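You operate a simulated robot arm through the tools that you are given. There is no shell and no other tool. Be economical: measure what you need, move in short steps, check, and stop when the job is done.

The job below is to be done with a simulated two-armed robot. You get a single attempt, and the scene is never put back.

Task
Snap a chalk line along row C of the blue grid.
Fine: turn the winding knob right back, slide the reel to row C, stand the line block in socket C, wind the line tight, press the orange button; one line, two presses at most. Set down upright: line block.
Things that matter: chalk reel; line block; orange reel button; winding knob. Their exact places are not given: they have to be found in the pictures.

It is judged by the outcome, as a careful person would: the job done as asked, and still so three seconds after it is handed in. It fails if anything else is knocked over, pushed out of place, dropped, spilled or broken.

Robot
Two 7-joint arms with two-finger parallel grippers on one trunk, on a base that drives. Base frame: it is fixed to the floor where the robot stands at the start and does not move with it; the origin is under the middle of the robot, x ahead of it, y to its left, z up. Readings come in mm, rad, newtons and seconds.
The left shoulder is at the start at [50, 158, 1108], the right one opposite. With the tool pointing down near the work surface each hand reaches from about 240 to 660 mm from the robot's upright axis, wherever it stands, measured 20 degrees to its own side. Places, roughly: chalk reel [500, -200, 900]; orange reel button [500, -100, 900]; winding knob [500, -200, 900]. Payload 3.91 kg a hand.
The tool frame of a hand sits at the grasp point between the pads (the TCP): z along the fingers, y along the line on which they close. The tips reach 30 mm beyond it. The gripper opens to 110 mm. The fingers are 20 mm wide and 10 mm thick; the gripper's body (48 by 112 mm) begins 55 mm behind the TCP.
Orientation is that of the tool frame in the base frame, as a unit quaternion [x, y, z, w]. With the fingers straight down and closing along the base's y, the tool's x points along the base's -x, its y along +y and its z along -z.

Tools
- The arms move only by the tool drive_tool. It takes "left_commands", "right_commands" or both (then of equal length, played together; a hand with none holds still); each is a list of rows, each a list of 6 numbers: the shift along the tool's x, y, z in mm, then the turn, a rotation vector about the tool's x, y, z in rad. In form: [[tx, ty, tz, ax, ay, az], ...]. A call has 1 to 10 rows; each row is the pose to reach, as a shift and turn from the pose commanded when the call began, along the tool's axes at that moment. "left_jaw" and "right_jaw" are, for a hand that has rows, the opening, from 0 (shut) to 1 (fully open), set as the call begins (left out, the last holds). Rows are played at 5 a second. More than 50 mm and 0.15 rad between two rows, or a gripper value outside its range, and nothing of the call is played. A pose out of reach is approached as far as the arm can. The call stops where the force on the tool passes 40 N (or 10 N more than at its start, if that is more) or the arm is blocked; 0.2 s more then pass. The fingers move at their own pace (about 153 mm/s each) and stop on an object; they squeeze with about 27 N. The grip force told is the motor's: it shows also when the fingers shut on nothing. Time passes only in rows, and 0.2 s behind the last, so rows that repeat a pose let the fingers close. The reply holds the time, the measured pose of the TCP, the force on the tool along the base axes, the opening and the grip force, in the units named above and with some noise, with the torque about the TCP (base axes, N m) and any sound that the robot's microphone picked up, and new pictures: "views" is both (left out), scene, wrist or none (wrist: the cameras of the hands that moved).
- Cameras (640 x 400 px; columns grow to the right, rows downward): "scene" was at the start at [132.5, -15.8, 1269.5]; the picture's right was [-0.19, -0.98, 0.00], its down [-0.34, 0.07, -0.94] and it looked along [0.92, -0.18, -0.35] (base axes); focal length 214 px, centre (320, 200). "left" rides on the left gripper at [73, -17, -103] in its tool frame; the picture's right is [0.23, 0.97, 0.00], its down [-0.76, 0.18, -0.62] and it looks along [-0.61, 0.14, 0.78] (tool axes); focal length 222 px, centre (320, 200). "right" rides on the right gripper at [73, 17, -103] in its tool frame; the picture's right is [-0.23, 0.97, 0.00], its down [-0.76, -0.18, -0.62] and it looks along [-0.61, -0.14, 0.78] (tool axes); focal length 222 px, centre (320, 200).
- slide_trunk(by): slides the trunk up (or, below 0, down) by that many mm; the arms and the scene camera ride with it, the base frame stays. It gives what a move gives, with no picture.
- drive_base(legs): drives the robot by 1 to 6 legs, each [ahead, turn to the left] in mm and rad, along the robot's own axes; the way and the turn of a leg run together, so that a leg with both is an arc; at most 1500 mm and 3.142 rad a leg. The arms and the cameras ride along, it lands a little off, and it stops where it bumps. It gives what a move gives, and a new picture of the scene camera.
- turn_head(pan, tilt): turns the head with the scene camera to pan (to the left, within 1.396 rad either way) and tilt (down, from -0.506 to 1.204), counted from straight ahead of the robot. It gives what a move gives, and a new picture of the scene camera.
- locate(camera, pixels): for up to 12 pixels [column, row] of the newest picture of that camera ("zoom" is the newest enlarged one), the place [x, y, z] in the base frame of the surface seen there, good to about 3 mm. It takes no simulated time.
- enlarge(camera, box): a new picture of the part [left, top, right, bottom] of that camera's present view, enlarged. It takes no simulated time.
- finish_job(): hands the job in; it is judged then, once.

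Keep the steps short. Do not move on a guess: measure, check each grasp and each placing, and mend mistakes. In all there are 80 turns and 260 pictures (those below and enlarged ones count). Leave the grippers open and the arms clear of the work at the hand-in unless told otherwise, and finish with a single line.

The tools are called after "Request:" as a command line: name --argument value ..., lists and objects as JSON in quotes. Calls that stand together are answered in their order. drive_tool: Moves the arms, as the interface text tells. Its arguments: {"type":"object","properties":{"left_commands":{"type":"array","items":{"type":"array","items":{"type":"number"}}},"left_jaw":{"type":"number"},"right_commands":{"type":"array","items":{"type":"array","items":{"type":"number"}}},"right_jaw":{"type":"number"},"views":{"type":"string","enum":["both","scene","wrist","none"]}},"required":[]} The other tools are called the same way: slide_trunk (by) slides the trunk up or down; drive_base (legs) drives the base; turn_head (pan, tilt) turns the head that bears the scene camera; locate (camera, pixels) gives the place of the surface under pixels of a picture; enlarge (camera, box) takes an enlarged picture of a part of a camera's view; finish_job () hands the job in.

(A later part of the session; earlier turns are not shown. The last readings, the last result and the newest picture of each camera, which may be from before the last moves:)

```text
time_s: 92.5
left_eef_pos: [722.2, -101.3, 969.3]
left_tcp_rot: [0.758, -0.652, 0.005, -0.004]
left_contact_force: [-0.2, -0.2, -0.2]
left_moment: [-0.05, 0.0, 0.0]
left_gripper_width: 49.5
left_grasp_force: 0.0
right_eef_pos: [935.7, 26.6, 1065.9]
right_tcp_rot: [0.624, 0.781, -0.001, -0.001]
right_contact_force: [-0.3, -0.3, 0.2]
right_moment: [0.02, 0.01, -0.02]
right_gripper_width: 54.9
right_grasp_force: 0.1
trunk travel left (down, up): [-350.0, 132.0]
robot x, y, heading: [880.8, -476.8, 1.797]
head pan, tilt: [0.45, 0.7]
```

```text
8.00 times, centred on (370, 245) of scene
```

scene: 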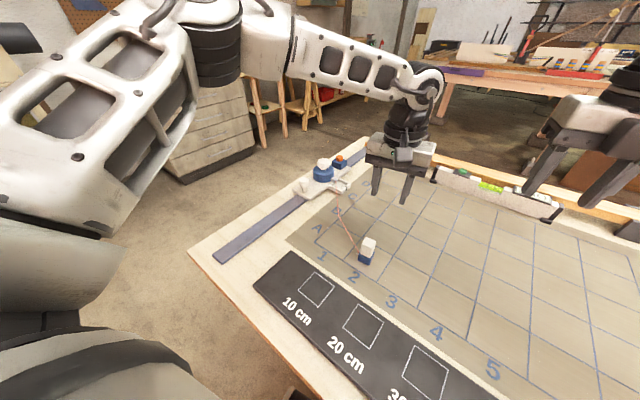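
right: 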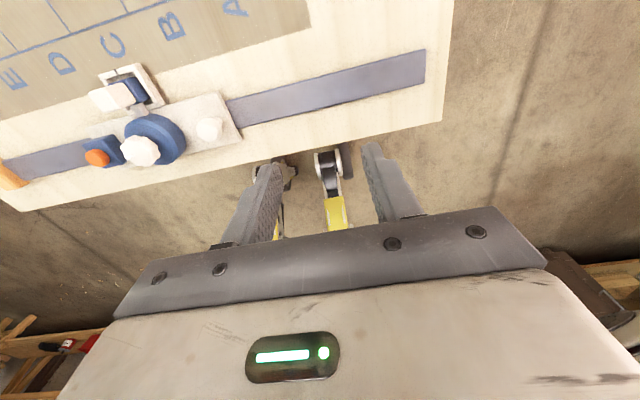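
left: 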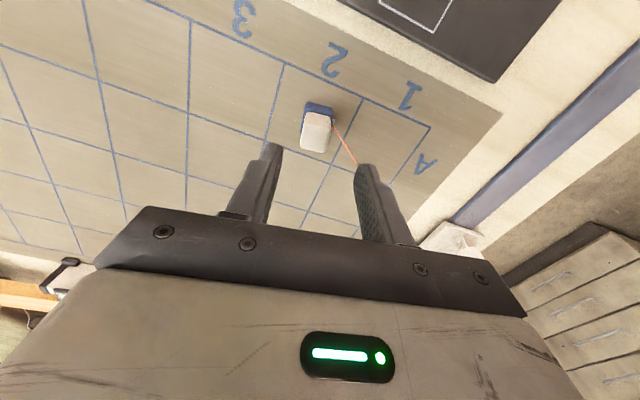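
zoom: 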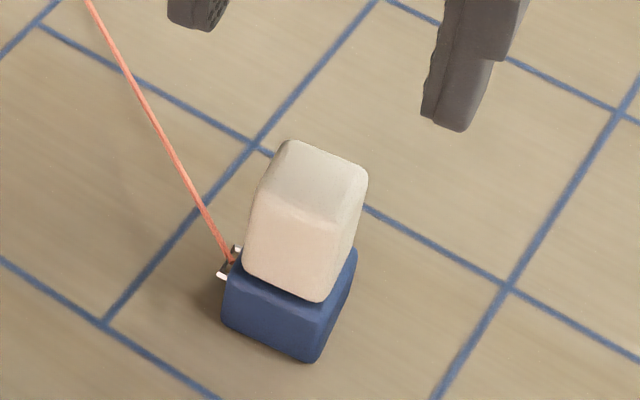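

Request:
locate --camera "left" --pixels '[[315, 139], [302, 145], [325, 150], [306, 127], [329, 131], [316, 121], [317, 110], [312, 147]]'

Request:
locate --camera "zoom" --pixels '[[305, 190], [290, 150], [355, 175], [265, 200], [330, 225], [300, 250], [270, 310], [345, 270]]'

```text
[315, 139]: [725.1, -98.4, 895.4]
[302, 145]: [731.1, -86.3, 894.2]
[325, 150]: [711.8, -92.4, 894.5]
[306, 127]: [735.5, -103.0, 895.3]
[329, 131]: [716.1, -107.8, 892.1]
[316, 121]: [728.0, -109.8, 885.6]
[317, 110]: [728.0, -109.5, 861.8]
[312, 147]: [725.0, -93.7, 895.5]
```

```text
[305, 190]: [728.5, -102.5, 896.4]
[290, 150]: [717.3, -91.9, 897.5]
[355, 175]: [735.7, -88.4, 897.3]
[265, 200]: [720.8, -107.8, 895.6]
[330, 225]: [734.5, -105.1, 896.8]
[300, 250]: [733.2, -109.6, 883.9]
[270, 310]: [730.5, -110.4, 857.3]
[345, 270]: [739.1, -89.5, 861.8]
```

Post centre (724.5,-98), top 896. Descend to z≈896 (tips just above the foot) and close fully.

Request:
drive_tool --left_commands '[[-2.9, -2.8, 25, 0, 0, -0.09], [-2.9, -2.8, 50, 0, 0, -0.09], [-2.9, -2.8, 73, 0, 0, -0.09]]' --views "none"

Request:
drive_tool --left_commands '[[0, 0, 0, 0, 0, 0], [0, 0, 0, 0, 0, 0], [0, 0, 0, 0, 0, 0]]' --left_jaw 0 --views "none"

Request:
drive_tool --left_commands '[[0, 0, -5, 0, 0, 0], [0, 0, -10, 0, 0, 0], [0, 0, -20, 0, 0, 0], [0, 0, -30, 0, 0, 0], [0, 0, -40, 0, 0, 0], [0, 0, -50, 0, 0, 0], [0, 0, -60, 0, 0, 0]]' --views "wrist"

Request:
enlarge --camera "scene" --box '[320, 180, 420, 260]'

```text
time_s: 93.3
left_eef_pos: [724.8, -96.0, 896.2]
left_tcp_rot: [0.786, -0.618, 0.005, -0.004]
left_contact_force: [1.1, -0.7, 0.4]
left_moment: [0.0, -0.05, -0.01]
left_gripper_width: 49.7
left_grasp_force: 0.0
right_eef_pos: [935.9, 26.6, 1066.7]
right_tcp_rot: [0.624, 0.782, -0.001, -0.001]
right_contact_force: [-0.9, 0.9, -0.1]
right_moment: [0.0, -0.03, 0.01]
right_gripper_width: 54.9
right_grasp_force: 0.0
trunk travel left (down, up): [-350.0, 132.0]
robot x, y, heading: [880.5, -478.9, 1.797]
head pan, tilt: [0.45, 0.7]
```

```text
time_s: 94.2
left_eef_pos: [726.3, -98.4, 896.4]
left_tcp_rot: [0.786, -0.618, 0.005, -0.002]
left_contact_force: [-0.8, 0.7, 1.4]
left_moment: [0.03, 0.04, -0.01]
left_gripper_width: 23.5
left_grasp_force: 27.3
right_eef_pos: [935.7, 26.9, 1065.1]
right_tcp_rot: [0.624, 0.781, -0.002, 0.0]
right_contact_force: [-0.8, -0.5, 0.6]
right_moment: [0.01, -0.02, -0.05]
right_gripper_width: 54.9
right_grasp_force: 0.1
trunk travel left (down, up): [-350.0, 132.0]
robot x, y, heading: [883.1, -481.6, 1.796]
head pan, tilt: [0.45, 0.7]
```

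```text
time_s: 95.8
left_eef_pos: [725.5, -97.5, 957.1]
left_tcp_rot: [0.786, -0.618, 0.005, -0.003]
left_contact_force: [1.0, 0.2, 0.0]
left_moment: [0.0, 0.0, 0.0]
left_gripper_width: 23.3
left_grasp_force: 26.6
right_eef_pos: [935.8, 27.0, 1065.7]
right_tcp_rot: [0.623, 0.782, -0.001, 0.0]
right_contact_force: [-0.2, 0.6, 0.0]
right_moment: [0.0, 0.02, 0.03]
right_gripper_width: 55.1
right_grasp_force: 0.2
trunk travel left (down, up): [-350.0, 132.0]
robot x, y, heading: [882.6, -474.5, 1.793]
head pan, tilt: [0.45, 0.7]
```

left: 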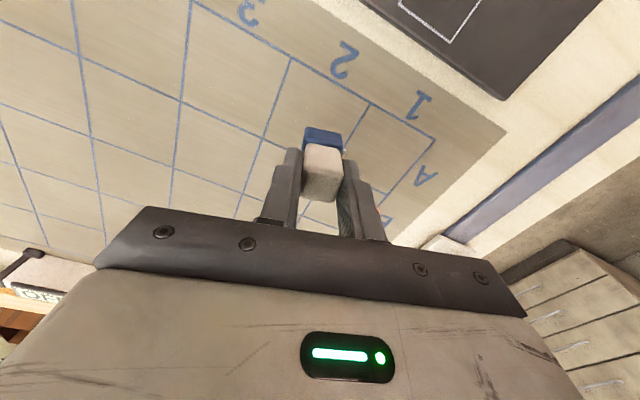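

```text
5.00 times, centred on (370, 220) of scene
```

zoom: 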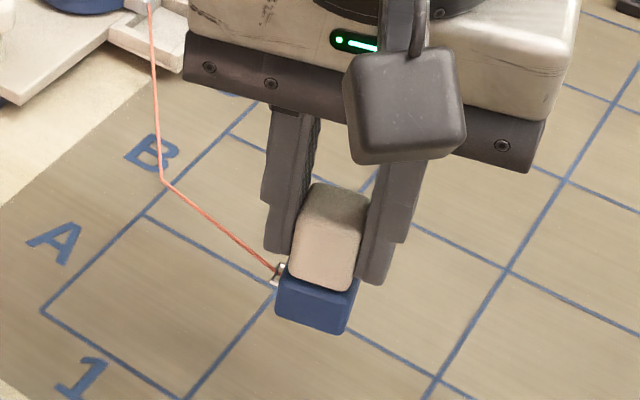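

Held upright. Turn the robot in place −1.15 rad to face the sockets.

Request:
drive_base --legs '[[0, -0.575], [0, -0.577]]'

Request:
turn_head --pan 0.35 --tilt 0.75

```text
time_s: 98.3
left_eef_pos: [984.3, -84.3, 958.1]
left_tcp_rot: [-0.551, 0.835, -0.004, 0.003]
left_contact_force: [-1.0, 0.3, -0.2]
left_moment: [0.04, 0.0, -0.03]
left_gripper_width: 23.2
left_grasp_force: 27.1
right_eef_pos: [1227.1, -111.9, 1068.2]
right_tcp_rot: [0.839, 0.545, 0.001, -0.002]
right_contact_force: [0.6, -0.8, -0.7]
right_moment: [-0.01, 0.0, -0.02]
right_gripper_width: 55.3
right_grasp_force: 0.0
trunk travel left (down, up): [-350.0, 132.0]
robot x, y, heading: [881.7, -481.5, 1.16]
head pan, tilt: [0.45, 0.7]
stopped in leg 2: the robot was blocked; the commanded pose is now the measured one
```

scene: 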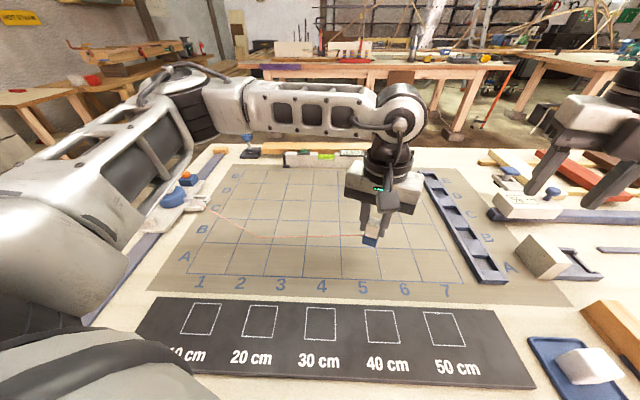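

```text
time_s: 99.0
left_eef_pos: [983.4, -83.5, 958.0]
left_tcp_rot: [-0.55, 0.835, -0.003, 0.003]
left_contact_force: [0.2, -0.5, -0.9]
left_moment: [0.02, 0.0, 0.01]
left_gripper_width: 23.7
left_grasp_force: 26.9
right_eef_pos: [1227.8, -110.6, 1067.5]
right_tcp_rot: [0.839, 0.545, 0.002, -0.003]
right_contact_force: [-1.1, -0.2, 0.3]
right_moment: [-0.02, 0.01, -0.03]
right_gripper_width: 55.1
right_grasp_force: 0.1
trunk travel left (down, up): [-350.0, 132.0]
robot x, y, heading: [884.5, -482.4, 1.164]
head pan, tilt: [0.351, 0.75]
```

scene: 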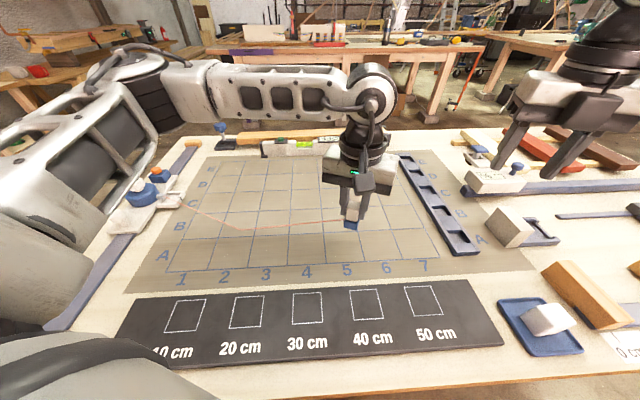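

The turn got blocked. Look down at what's touching.

Request:
turn_head --pan 0.0 --tilt 1.2

Request:
turn_head --pan -0.9 --tilt 1.1

```text
time_s: 99.9
left_eef_pos: [983.2, -84.5, 958.1]
left_tcp_rot: [-0.551, 0.835, -0.003, 0.003]
left_contact_force: [-0.5, -0.4, -0.5]
left_moment: [0.01, 0.01, -0.03]
left_gripper_width: 23.5
left_grasp_force: 27.8
right_eef_pos: [1228.3, -112.1, 1067.4]
right_tcp_rot: [0.839, 0.544, 0.002, -0.003]
right_contact_force: [-0.1, -0.4, 0.3]
right_moment: [0.0, 0.02, -0.01]
right_gripper_width: 55.2
right_grasp_force: 0.3
trunk travel left (down, up): [-350.0, 132.0]
robot x, y, heading: [885.3, -484.3, 1.161]
head pan, tilt: [0.0, 1.201]
```

scene: 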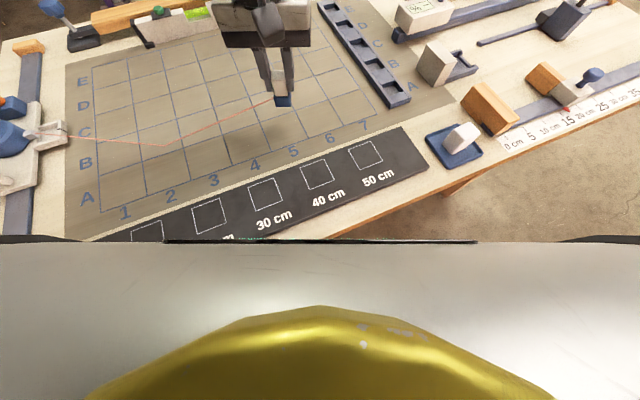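

```text
time_s: 101.1
left_eef_pos: [983.4, -83.9, 957.7]
left_tcp_rot: [-0.55, 0.835, -0.003, 0.004]
left_contact_force: [0.2, 0.5, -0.8]
left_moment: [-0.01, 0.03, 0.0]
left_gripper_width: 23.3
left_grasp_force: 27.0
right_eef_pos: [1227.1, -112.6, 1068.6]
right_tcp_rot: [0.838, 0.545, 0.002, -0.003]
right_contact_force: [-0.4, 0.5, -0.3]
right_moment: [0.0, 0.01, -0.02]
right_gripper_width: 55.1
right_grasp_force: 0.0
trunk travel left (down, up): [-350.0, 132.0]
robot x, y, heading: [884.2, -477.1, 1.158]
head pan, tilt: [-0.901, 1.1]
```

scene: 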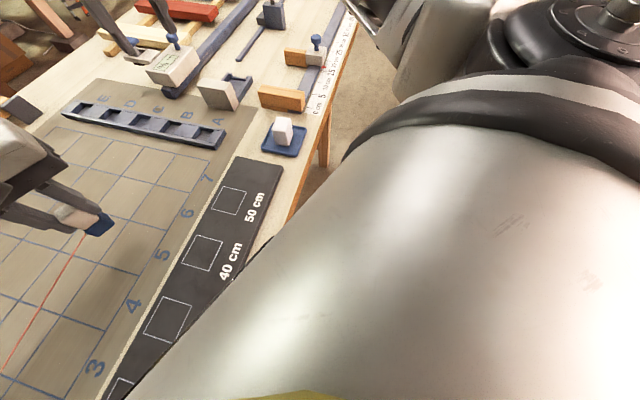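

Probably my base's corner meets the table when turned this far. I'll bring the hand a bit left, back away, and come in again further along (x≈1175), carrying the block.

Request:
drive_tool --left_commands '[[12, 42, 0, 0, 0, 0], [24, 85, 0, 0, 0, 0]]' --views "none"

Request:
drive_base --legs '[[-60, 0], [0, 0.79], [-420, 0], [0, -0.75], [440, 0]]'

Request:
turn_head --pan 0.25 --tilt 0.85

Request:
enlarge --camera "left" --box '[200, 60, 440, 240]'

```text
time_s: 101.7
left_eef_pos: [895.4, -71.7, 957.1]
left_tcp_rot: [-0.55, 0.835, -0.003, 0.003]
left_contact_force: [-0.6, 1.0, -0.7]
left_moment: [-0.02, 0.02, 0.02]
left_gripper_width: 23.3
left_grasp_force: 26.9
right_eef_pos: [1228.2, -111.8, 1068.6]
right_tcp_rot: [0.839, 0.545, 0.001, -0.003]
right_contact_force: [-0.4, -0.5, -0.4]
right_moment: [-0.02, 0.0, 0.0]
right_gripper_width: 55.0
right_grasp_force: 0.1
trunk travel left (down, up): [-350.0, 132.0]
robot x, y, heading: [882.0, -480.5, 1.157]
head pan, tilt: [-0.901, 1.1]
```

```text
time_s: 111.1
left_eef_pos: [1162.8, -102.0, 954.1]
left_tcp_rot: [-0.571, 0.821, -0.005, 0.001]
left_contact_force: [0.4, -0.3, -0.5]
left_moment: [-0.03, -0.03, 0.02]
left_gripper_width: 23.2
left_grasp_force: 27.3
right_eef_pos: [1495.9, -125.5, 1064.7]
right_tcp_rot: [0.825, 0.565, -0.001, -0.001]
right_contact_force: [-0.2, 0.1, 0.4]
right_moment: [0.0, 0.0, 0.0]
right_gripper_width: 55.2
right_grasp_force: 0.0
trunk travel left (down, up): [-350.0, 132.0]
robot x, y, heading: [1167.1, -516.5, 1.204]
head pan, tilt: [-0.901, 1.1]
```

scene: 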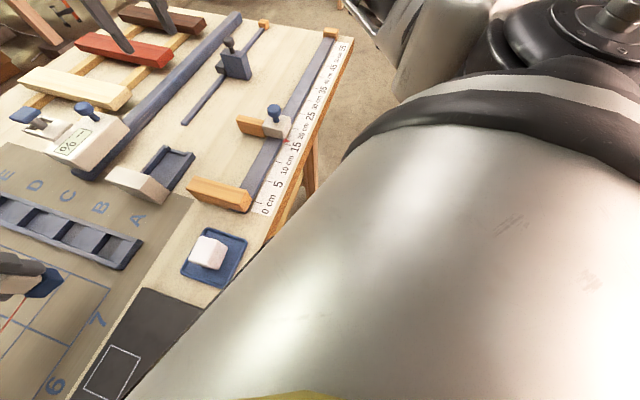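

```text
time_s: 112.5
left_eef_pos: [1163.3, -101.1, 953.2]
left_tcp_rot: [-0.571, 0.821, -0.006, 0.001]
left_contact_force: [-0.1, -0.1, -0.7]
left_moment: [-0.02, 0.0, 0.0]
left_gripper_width: 23.2
left_grasp_force: 27.3
right_eef_pos: [1496.0, -125.8, 1065.6]
right_tcp_rot: [0.826, 0.564, -0.001, 0.0]
right_contact_force: [-0.4, 0.3, 0.4]
right_moment: [-0.01, 0.01, -0.01]
right_gripper_width: 55.0
right_grasp_force: 0.0
trunk travel left (down, up): [-350.0, 132.0]
robot x, y, heading: [1171.4, -514.0, 1.203]
head pan, tilt: [0.25, 0.85]
```

scene: 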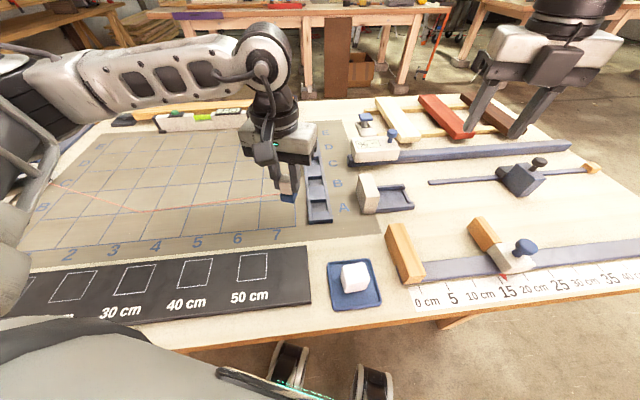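

```text
2.22 times, centred on (320, 150) of left
```

zoom: 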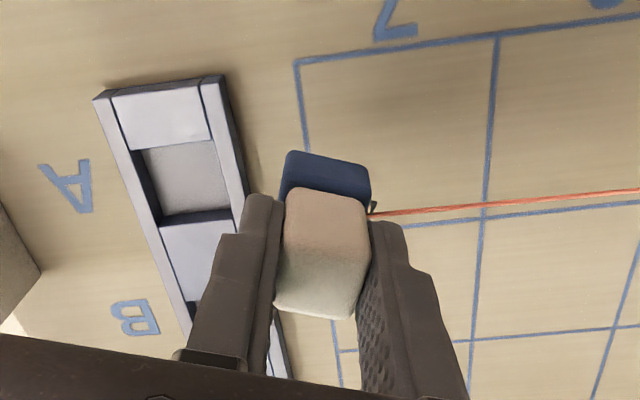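

Very good: line trails freely, block upright. Measure socket A from the wrist view, then move over socket C squaring the yaw.

Request:
locate --camera "left" --pixels '[[257, 141], [250, 115], [262, 165], [222, 107], [273, 100], [246, 155], [272, 150], [250, 133]]'

Request:
drive_tool --left_commands '[[-38, -3.4, 0, 0, 0, -0.071], [-75, -6.7, 0, 0, 0, -0.142], [-113, -10, 0, 0, 0, -0.213], [-151, -13.4, 0, 0, 0, -0.284], [-188.1, -16.8, 0, 0, 0, -0.355], [-188.1, -16.8, 20, 0, 0, -0.355]]' --views "both"

Request:
enlarge --camera "left" --box '[220, 60, 420, 220]'

Request:
enlarge --camera "scene" --box '[250, 100, 390, 210]'

```text
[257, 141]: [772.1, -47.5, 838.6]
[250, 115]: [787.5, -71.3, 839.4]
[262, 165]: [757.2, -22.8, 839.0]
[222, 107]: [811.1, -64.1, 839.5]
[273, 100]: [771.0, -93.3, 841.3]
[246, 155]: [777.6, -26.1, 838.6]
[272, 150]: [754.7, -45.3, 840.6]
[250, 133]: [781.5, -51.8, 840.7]
```

```text
time_s: 113.9
left_eef_pos: [1245.5, 69.7, 934.5]
left_tcp_rot: [-0.707, 0.708, -0.005, 0.0]
left_contact_force: [0.2, -0.2, -0.4]
left_moment: [0.0, -0.03, 0.0]
left_gripper_width: 23.1
left_grasp_force: 27.5
right_eef_pos: [1496.3, -124.7, 1065.5]
right_tcp_rot: [0.825, 0.565, -0.001, -0.001]
right_contact_force: [0.4, 0.3, 0.3]
right_moment: [-0.02, -0.01, 0.01]
right_gripper_width: 54.9
right_grasp_force: 0.0
trunk travel left (down, up): [-350.0, 132.0]
robot x, y, heading: [1169.6, -512.9, 1.206]
head pan, tilt: [0.25, 0.85]
```

scene: 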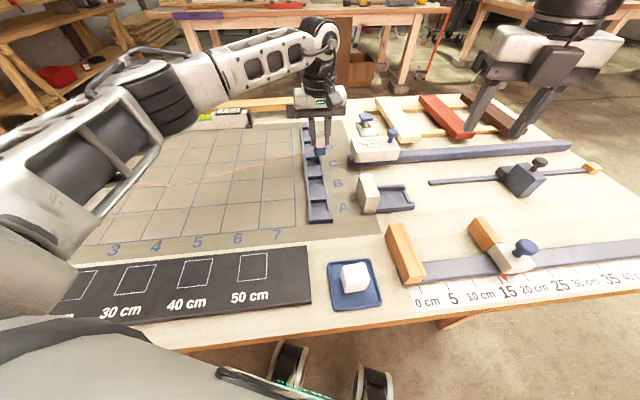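
left: 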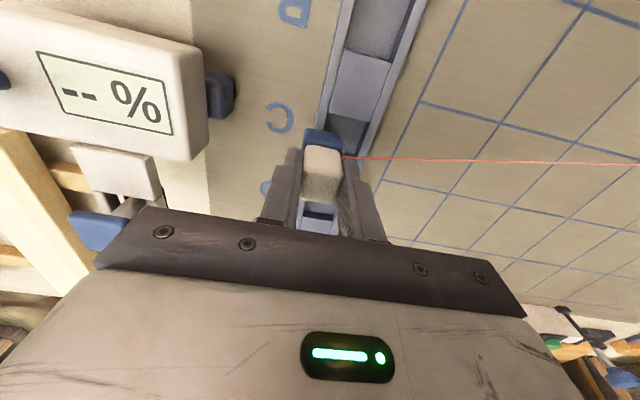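

```text
2.50 times, centred on (320, 140) of left
```

zoom: 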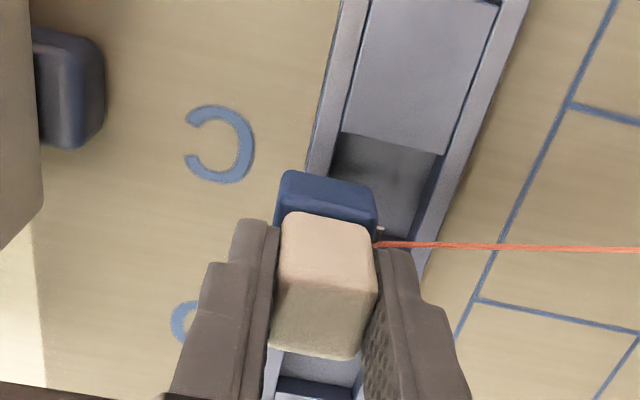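

```text
3.64 times, centred on (320, 155) of scene
```

zoom: 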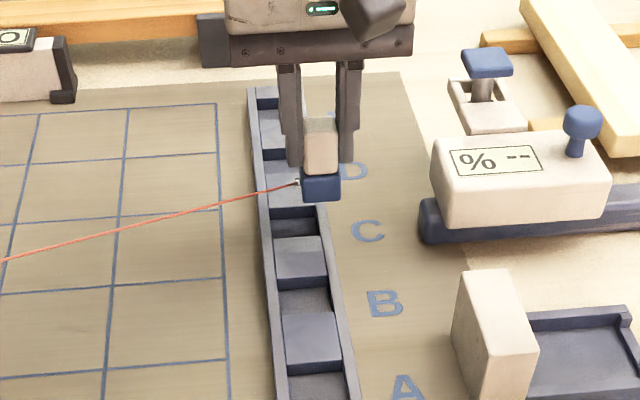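

Request:
locate --camera "left" --pixels '[[348.8, 116], [329, 112], [369, 121], [350, 128], [382, 105], [323, 105], [374, 130], [318, 222], [327, 107], [373, 118]]'

Request:
locate --camera "zoom" --pixels '[[295, 240], [297, 228], [270, 209], [273, 236], [318, 232], [267, 200], [300, 285], [275, 153], [280, 290], [325, 290], [320, 185], [320, 125]]'

```text
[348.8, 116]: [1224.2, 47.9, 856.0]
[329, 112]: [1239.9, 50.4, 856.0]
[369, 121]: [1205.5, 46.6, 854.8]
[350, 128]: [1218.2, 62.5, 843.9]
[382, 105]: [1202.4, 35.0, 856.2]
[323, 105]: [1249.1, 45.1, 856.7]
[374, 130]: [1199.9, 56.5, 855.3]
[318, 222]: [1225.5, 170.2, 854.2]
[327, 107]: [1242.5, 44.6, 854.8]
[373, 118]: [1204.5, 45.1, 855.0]
```

```text
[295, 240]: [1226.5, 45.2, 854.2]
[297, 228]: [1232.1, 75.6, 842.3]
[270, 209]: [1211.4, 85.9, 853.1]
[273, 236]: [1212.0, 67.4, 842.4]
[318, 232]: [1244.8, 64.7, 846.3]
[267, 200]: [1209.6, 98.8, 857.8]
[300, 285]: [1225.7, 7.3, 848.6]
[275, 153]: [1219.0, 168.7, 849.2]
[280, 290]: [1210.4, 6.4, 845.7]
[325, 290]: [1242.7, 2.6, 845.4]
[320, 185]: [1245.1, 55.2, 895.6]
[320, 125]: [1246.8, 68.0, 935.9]
```

Socket C is actually centred at x≈1225, y≈68 (slot 1207–1243 by 48–87). Shift over it and lower gently until it seats.

Request:
drive_tool --left_commands '[[1.5, 20.5, 0, 0, 0, 0], [1.5, 20.5, 10, 0, 0, 0], [1.5, 20.5, 20, 0, 0, 0], [1.5, 20.5, 28, 0, 0, 0], [1.5, 20.5, 32, 0, 0, 0], [1.5, 20.5, 34, 0, 0, 0], [1.5, 20.5, 35.5, 0, 0, 0], [1.5, 20.5, 37, 0, 0, 0]]' --views "wrist"

Request:
enlarge --camera "scene" --box '[270, 110, 370, 190]'

Request:
enlarge --camera "left" --box '[240, 80, 400, 220]'

```text
time_s: 115.7
left_eef_pos: [1225.3, 66.3, 899.8]
left_tcp_rot: [-0.707, 0.708, -0.005, 0.003]
left_contact_force: [-2.6, -0.4, 10.5]
left_moment: [0.0, 0.25, 0.0]
left_gripper_width: 23.5
left_grasp_force: 26.6
right_eef_pos: [1494.7, -125.5, 1066.6]
right_tcp_rot: [0.826, 0.563, 0.001, -0.002]
right_contact_force: [0.4, -0.6, 0.8]
right_moment: [-0.03, -0.02, -0.05]
right_gripper_width: 55.0
right_grasp_force: 0.0
trunk travel left (down, up): [-350.0, 132.0]
robot x, y, heading: [1169.6, -512.2, 1.208]
head pan, tilt: [0.25, 0.85]
```

left: 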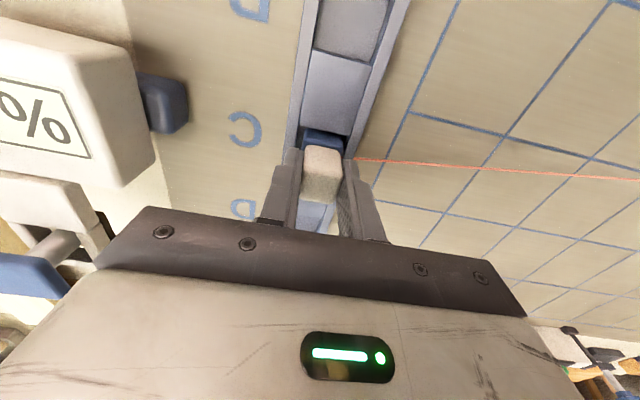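

```text
5.00 times, centred on (320, 150) of scene
```

zoom: 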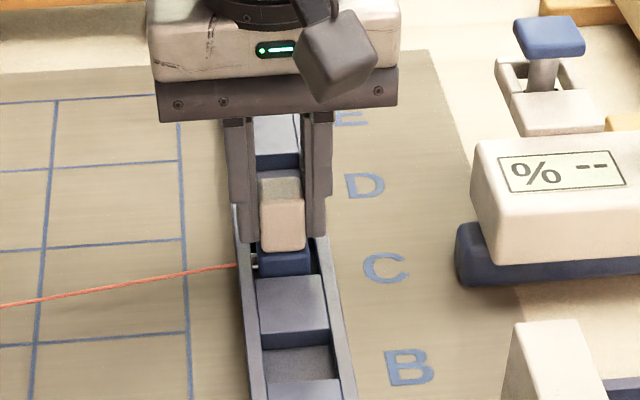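

```text
2.86 times, centred on (320, 150) of left
5 turns are left
```

zoom: 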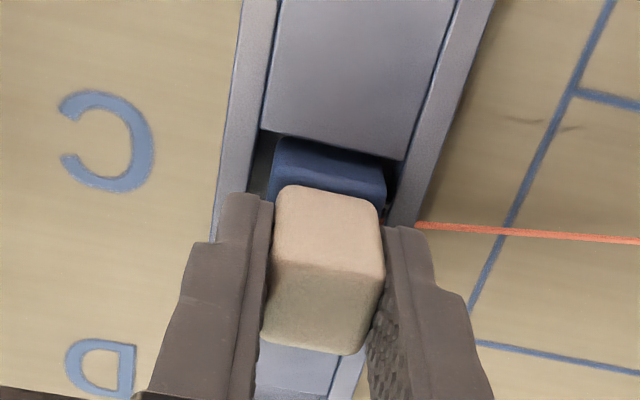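

The block is seated in socket C. Release, rise, drive back round to the front (robot to about (0,238), so the knob lies as before for the right hand), and pre-turn the right wrist.

Request:
drive_tool --left_commands '[[0, 0, -0.5, 0, 0, 0], [0, 0, -0.5, 0, 0, 0], [0, 0, -25, 0, 0, 0], [0, 0, -60, 0, 0, 0], [0, 0, -100, 0, 0, 0], [40, 0, -120, 0, 0, 0], [85, 0, -130, 0, 0, 0], [130, 0, -140, 0, 0, 0]]' --left_jaw 0.42 --views "scene"

Request:
enlarge --camera "scene" --box '[270, 110, 370, 190]'

Request:
drive_base --legs '[[-250, 0], [0, -1.207], [-1080, 0], [0, -1.571], [-984, 0], [0, 1.571]]'

Request:
drive_tool --right_commands '[[0, 0, 0, 0, 0, -0.14], [0, 0, 0, 0, 0, -0.28], [0, 0, 0, 0, 0, -0.42], [0, 0, 0, 0, 0, -0.56], [0, 0, 0, 0, 0, -0.68]]' --right_jaw 0.6 --views "wrist"

Request:
turn_head --pan -0.2 --tilt 0.85

Request:
enlarge --camera "right" --box '[220, 40, 420, 200]'

```text
time_s: 117.5
left_eef_pos: [1222.0, -65.0, 1038.4]
left_tcp_rot: [-0.707, 0.707, -0.005, 0.001]
left_contact_force: [-0.1, 0.0, -0.1]
left_moment: [0.01, 0.0, 0.0]
left_gripper_width: 46.3
left_grasp_force: 0.1
right_eef_pos: [1495.4, -125.3, 1066.0]
right_tcp_rot: [0.826, 0.564, 0.0, -0.001]
right_contact_force: [0.4, 0.6, 0.2]
right_moment: [-0.02, -0.04, 0.02]
right_gripper_width: 55.1
right_grasp_force: 0.1
trunk travel left (down, up): [-350.0, 132.0]
robot x, y, heading: [1170.8, -514.3, 1.211]
head pan, tilt: [0.25, 0.85]
```

scene: 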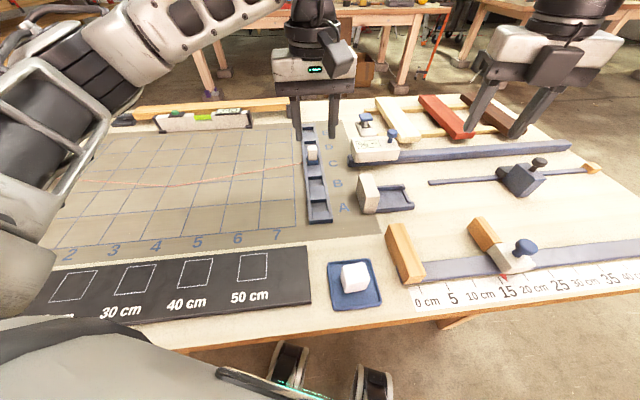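

```text
5.00 times, centred on (320, 150) of scene
```

zoom: 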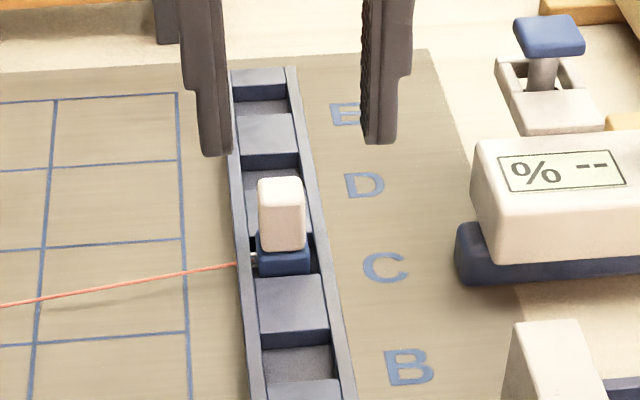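

```text
time_s: 139.9
left_eef_pos: [436.6, 345.7, 1039.2]
left_tcp_rot: [-0.181, 0.983, -0.005, -0.003]
left_contact_force: [0.2, 0.0, -0.4]
left_moment: [-0.02, 0.01, -0.04]
left_gripper_width: 46.1
left_grasp_force: 0.0
right_eef_pos: [477.4, 69.2, 1066.3]
right_tcp_rot: [1.0, -0.003, 0.001, -0.001]
right_contact_force: [0.6, 1.0, 0.6]
right_moment: [0.01, 0.02, -0.02]
right_gripper_width: 54.9
right_grasp_force: 0.0
trunk travel left (down, up): [-350.0, 132.0]
robot x, y, heading: [-2.9, 235.7, 0.002]
head pan, tilt: [0.25, 0.85]
```

scene: 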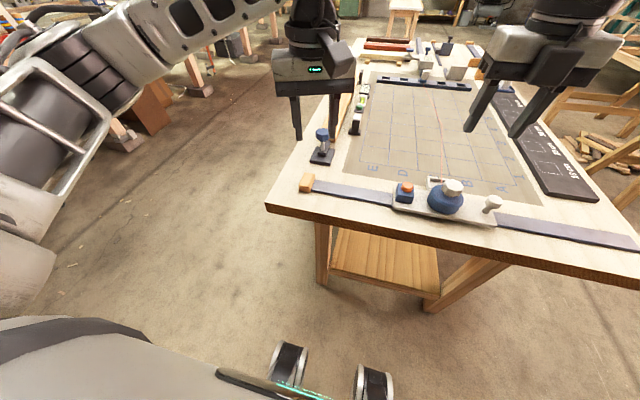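

```text
time_s: 141.1
left_eef_pos: [436.5, 344.5, 1037.8]
left_tcp_rot: [-0.181, 0.983, -0.005, -0.002]
left_contact_force: [0.4, 0.4, 0.0]
left_moment: [-0.01, 0.0, 0.0]
left_gripper_width: 46.3
left_grasp_force: 0.0
right_eef_pos: [477.8, 68.6, 1064.2]
right_tcp_rot: [0.943, 0.332, 0.0, -0.001]
right_contact_force: [0.4, 0.2, -0.5]
right_moment: [0.01, 0.01, 0.0]
right_gripper_width: 65.9
right_grasp_force: 0.1
trunk travel left (down, up): [-350.0, 132.0]
robot x, y, heading: [0.0, 236.3, 0.002]
head pan, tilt: [0.25, 0.85]
```

right: 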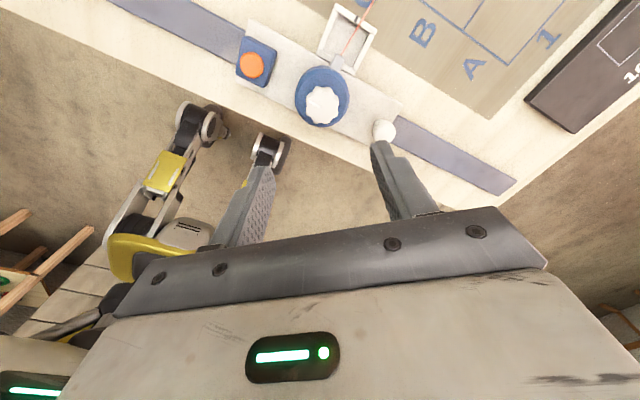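

```text
time_s: 142.0
left_eef_pos: [437.9, 347.4, 1038.0]
left_tcp_rot: [-0.181, 0.983, -0.005, -0.003]
left_contact_force: [-0.5, 0.0, 0.7]
left_moment: [0.02, 0.0, 0.0]
left_gripper_width: 46.3
left_grasp_force: 0.0
right_eef_pos: [477.0, 70.3, 1066.0]
right_tcp_rot: [0.944, 0.33, 0.0, -0.001]
right_contact_force: [-0.1, 0.1, -0.6]
right_moment: [0.01, -0.04, -0.01]
right_gripper_width: 66.1
right_grasp_force: 0.2
trunk travel left (down, up): [-350.0, 132.0]
robot x, y, heading: [1.2, 233.8, 0.004]
head pan, tilt: [-0.201, 0.85]
```

scene: 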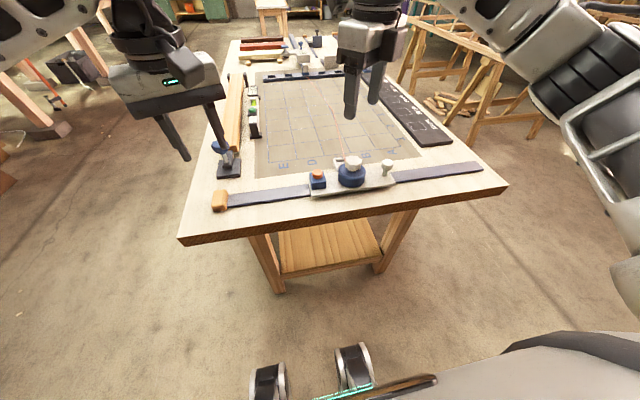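

```text
2.50 times, centred on (320, 120) of right
4 turns are left
```

zoom: 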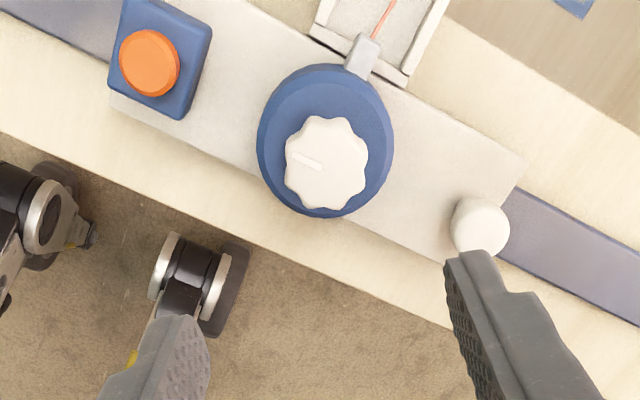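

Everything's in place: block upright in C, hand over the knob. Descend, grip, and wind clockwise in stages, reading the torque.

Request:
drive_tool --right_commands '[[2.4, 4.5, 30, 0, 0, 0], [2.4, 4.5, 65, 0, 0, 0], [2.4, 4.5, 100, 0, 0, 0], [2.4, 4.5, 135, 0, 0, 0]]' --right_jaw 0.6 --views "none"

Request:
drive_tool --right_commands '[[0, 0, 0, 0, 0, 0], [0, 0, 0, 0, 0, 0], [0, 0, 0, 0, 0, 0]]' --right_jaw 0 --views "none"

Request:
enlarge --camera "right" --box '[260, 90, 400, 230]'

Request:
drive_tool --right_commands '[[0, 0, 0, 0, 0, 0.14], [0, 0, 0, 0, 0, 0.28], [0, 0, 0, 0, 0, 0.42], [0, 0, 0, 0, 0, 0.56], [0, 0, 0, 0, 0, 0.7], [0, 0, 0, 0, 0, 0.84], [0, 0, 0, 0, 0, 0.98], [0, 0, 0, 0, 0, 1.12], [0, 0, 0, 0, 0, 1.26], [0, 0, 0, 0, 0, 1.4]]' --views "none"

Request:
enlarge --camera "right" --box '[260, 90, 400, 230]'

Request:
drive_tool --right_commands '[[0, 0, 0, 0, 0, 0.14], [0, 0, 0, 0, 0, 0.28], [0, 0, 0, 0, 0, 0.42], [0, 0, 0, 0, 0, 0.56], [0, 0, 0, 0, 0, 0.7], [0, 0, 0, 0, 0, 0.84], [0, 0, 0, 0, 0, 0.98], [0, 0, 0, 0, 0, 1.12], [0, 0, 0, 0, 0, 1.26], [0, 0, 0, 0, 0, 1.4]]' --views "none"

Request:
enlarge --camera "right" --box '[260, 90, 400, 230]'

Request:
drive_tool --right_commands '[[0, 0, 0, 0, 0, 0.14], [0, 0, 0, 0, 0, 0.28], [0, 0, 0, 0, 0, 0.42], [0, 0, 0, 0, 0, 0.56], [0, 0, 0, 0, 0, 0.7]]' --views "both"

Request:
enlarge --camera "right" --box '[260, 90, 400, 230]'

Request:
enlarge --camera "scene" --box '[240, 60, 440, 220]'

```text
time_s: 143.0
left_eef_pos: [437.5, 345.6, 1038.4]
left_tcp_rot: [-0.182, 0.983, -0.004, -0.003]
left_contact_force: [0.0, 0.6, 0.2]
left_moment: [0.02, 0.02, 0.02]
left_gripper_width: 46.3
left_grasp_force: 0.1
right_eef_pos: [483.3, 65.5, 930.5]
right_tcp_rot: [0.944, 0.331, 0.0, 0.0]
right_contact_force: [-0.5, -0.1, 0.3]
right_moment: [-0.01, 0.0, 0.0]
right_gripper_width: 66.0
right_grasp_force: 0.0
trunk travel left (down, up): [-350.0, 132.0]
robot x, y, heading: [-2.2, 231.3, -0.002]
head pan, tilt: [-0.201, 0.85]
```

```text
time_s: 143.8
left_eef_pos: [436.5, 346.3, 1037.8]
left_tcp_rot: [-0.182, 0.983, -0.005, -0.003]
left_contact_force: [0.2, 0.9, 0.4]
left_moment: [-0.03, -0.01, 0.0]
left_gripper_width: 46.0
left_grasp_force: 0.1
right_eef_pos: [482.1, 68.2, 931.0]
right_tcp_rot: [0.944, 0.331, 0.0, -0.001]
right_contact_force: [-4.6, 3.2, -3.7]
right_moment: [0.21, -0.2, -0.02]
right_gripper_width: 35.2
right_grasp_force: 44.6
trunk travel left (down, up): [-350.0, 132.0]
robot x, y, heading: [-2.3, 236.3, 0.011]
head pan, tilt: [-0.201, 0.85]
```

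```text
2.86 times, centred on (330, 160) of right
```

zoom: 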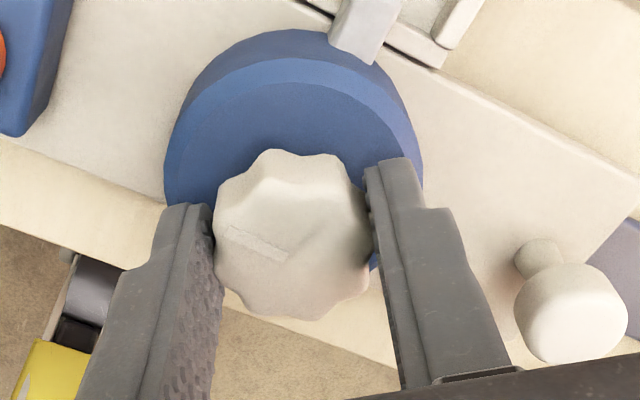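

```text
time_s: 146.0
left_eef_pos: [437.2, 346.1, 1037.7]
left_tcp_rot: [-0.181, 0.983, -0.005, -0.003]
left_contact_force: [-0.3, 0.0, 0.5]
left_moment: [-0.01, 0.02, -0.03]
left_gripper_width: 46.3
left_grasp_force: 0.0
right_eef_pos: [481.5, 65.8, 929.6]
right_tcp_rot: [0.934, -0.357, 0.0, 0.001]
right_contact_force: [-0.9, -1.1, -5.8]
right_moment: [-0.5, -0.79, 0.02]
right_gripper_width: 34.9
right_grasp_force: 44.8
trunk travel left (down, up): [-350.0, 132.0]
robot x, y, heading: [-0.8, 235.5, 0.001]
head pan, tilt: [-0.201, 0.85]
```

```text
2.86 times, centred on (330, 160) of right
```

zoom: 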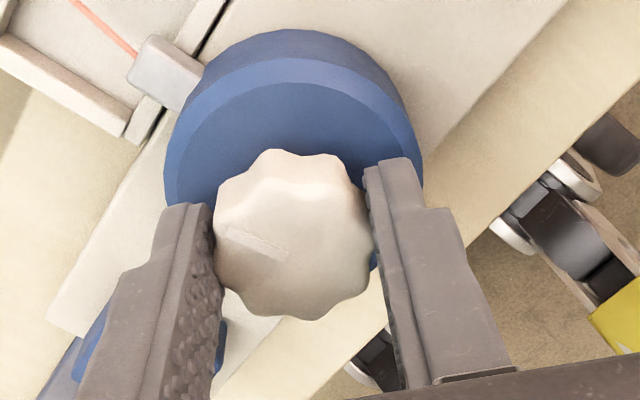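

```text
time_s: 148.2
left_eef_pos: [435.7, 345.3, 1039.8]
left_tcp_rot: [-0.181, 0.983, -0.006, -0.002]
left_contact_force: [0.4, -1.4, -0.5]
left_moment: [0.01, 0.0, 0.0]
left_gripper_width: 46.4
left_grasp_force: 0.2
right_eef_pos: [480.6, 66.2, 930.1]
right_tcp_rot: [-0.486, 0.874, 0.001, -0.001]
right_contact_force: [-25.1, -1.0, -11.2]
right_moment: [0.63, 0.11, 0.03]
right_gripper_width: 34.9
right_grasp_force: 45.6
trunk travel left (down, up): [-350.0, 132.0]
robot x, y, heading: [-2.4, 236.8, 0.006]
head pan, tilt: [-0.201, 0.85]
```

```text
2.86 times, centred on (330, 160) of right
```

zoom: 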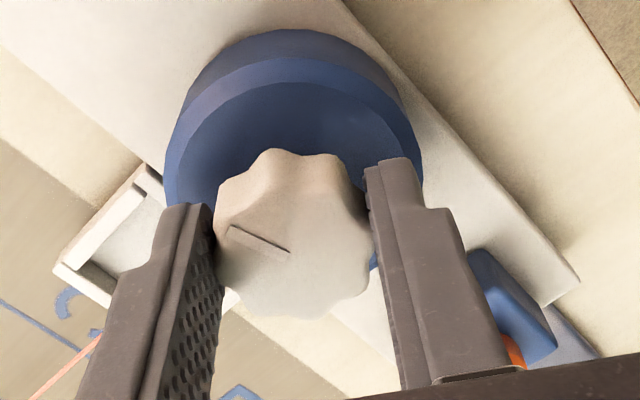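

```text
time_s: 149.4
left_eef_pos: [435.4, 345.5, 1039.5]
left_tcp_rot: [-0.181, 0.983, -0.006, -0.001]
left_contact_force: [-0.4, 0.5, -0.3]
left_moment: [0.0, 0.01, -0.01]
left_gripper_width: 46.3
left_grasp_force: 0.0
right_eef_pos: [479.4, 66.7, 931.1]
right_tcp_rot: [-0.157, 0.988, 0.002, -0.003]
right_contact_force: [-28.8, 0.9, -11.6]
right_moment: [0.17, 0.26, 0.02]
right_gripper_width: 35.3
right_grasp_force: 44.8
trunk travel left (down, up): [-350.0, 132.0]
robot x, y, heading: [0.9, 234.7, 0.003]
head pan, tilt: [-0.201, 0.85]
```

scene: 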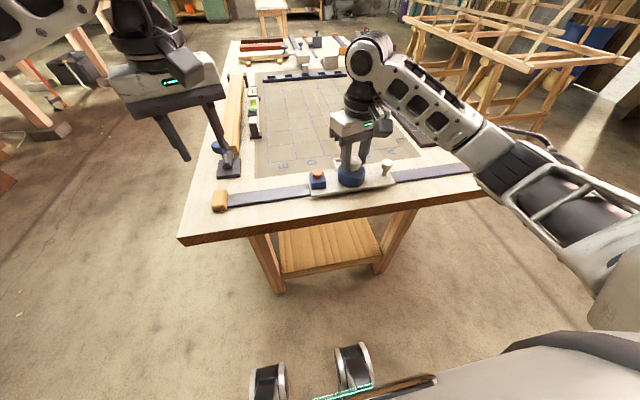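
right: 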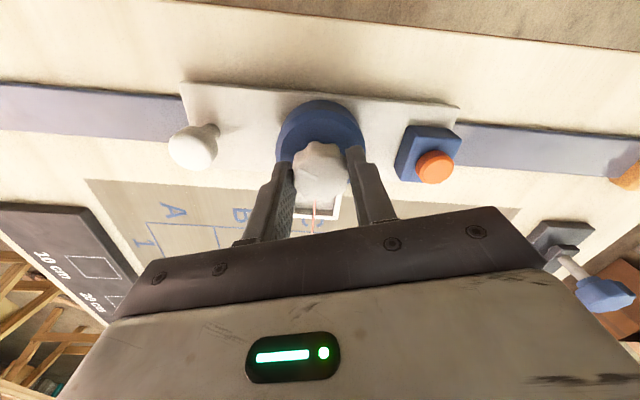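

```text
2.86 times, centred on (330, 160) of right
```

zoom: 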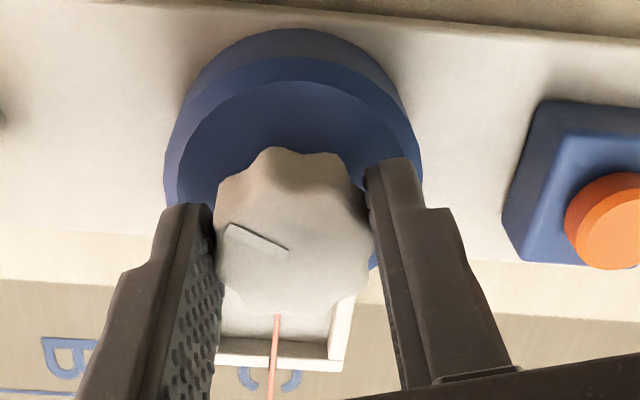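

```text
2.50 times, centred on (340, 140) of scene
3 turns are left
```

zoom: 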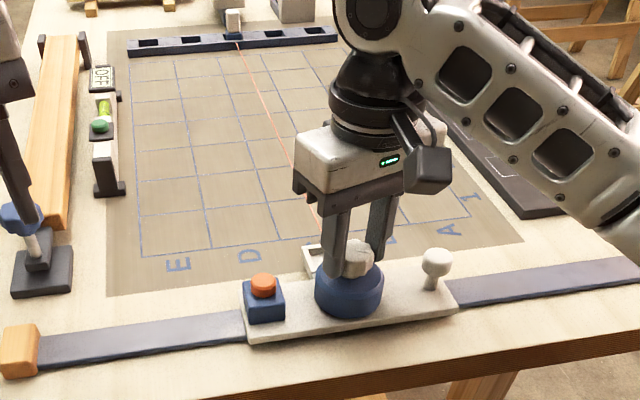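

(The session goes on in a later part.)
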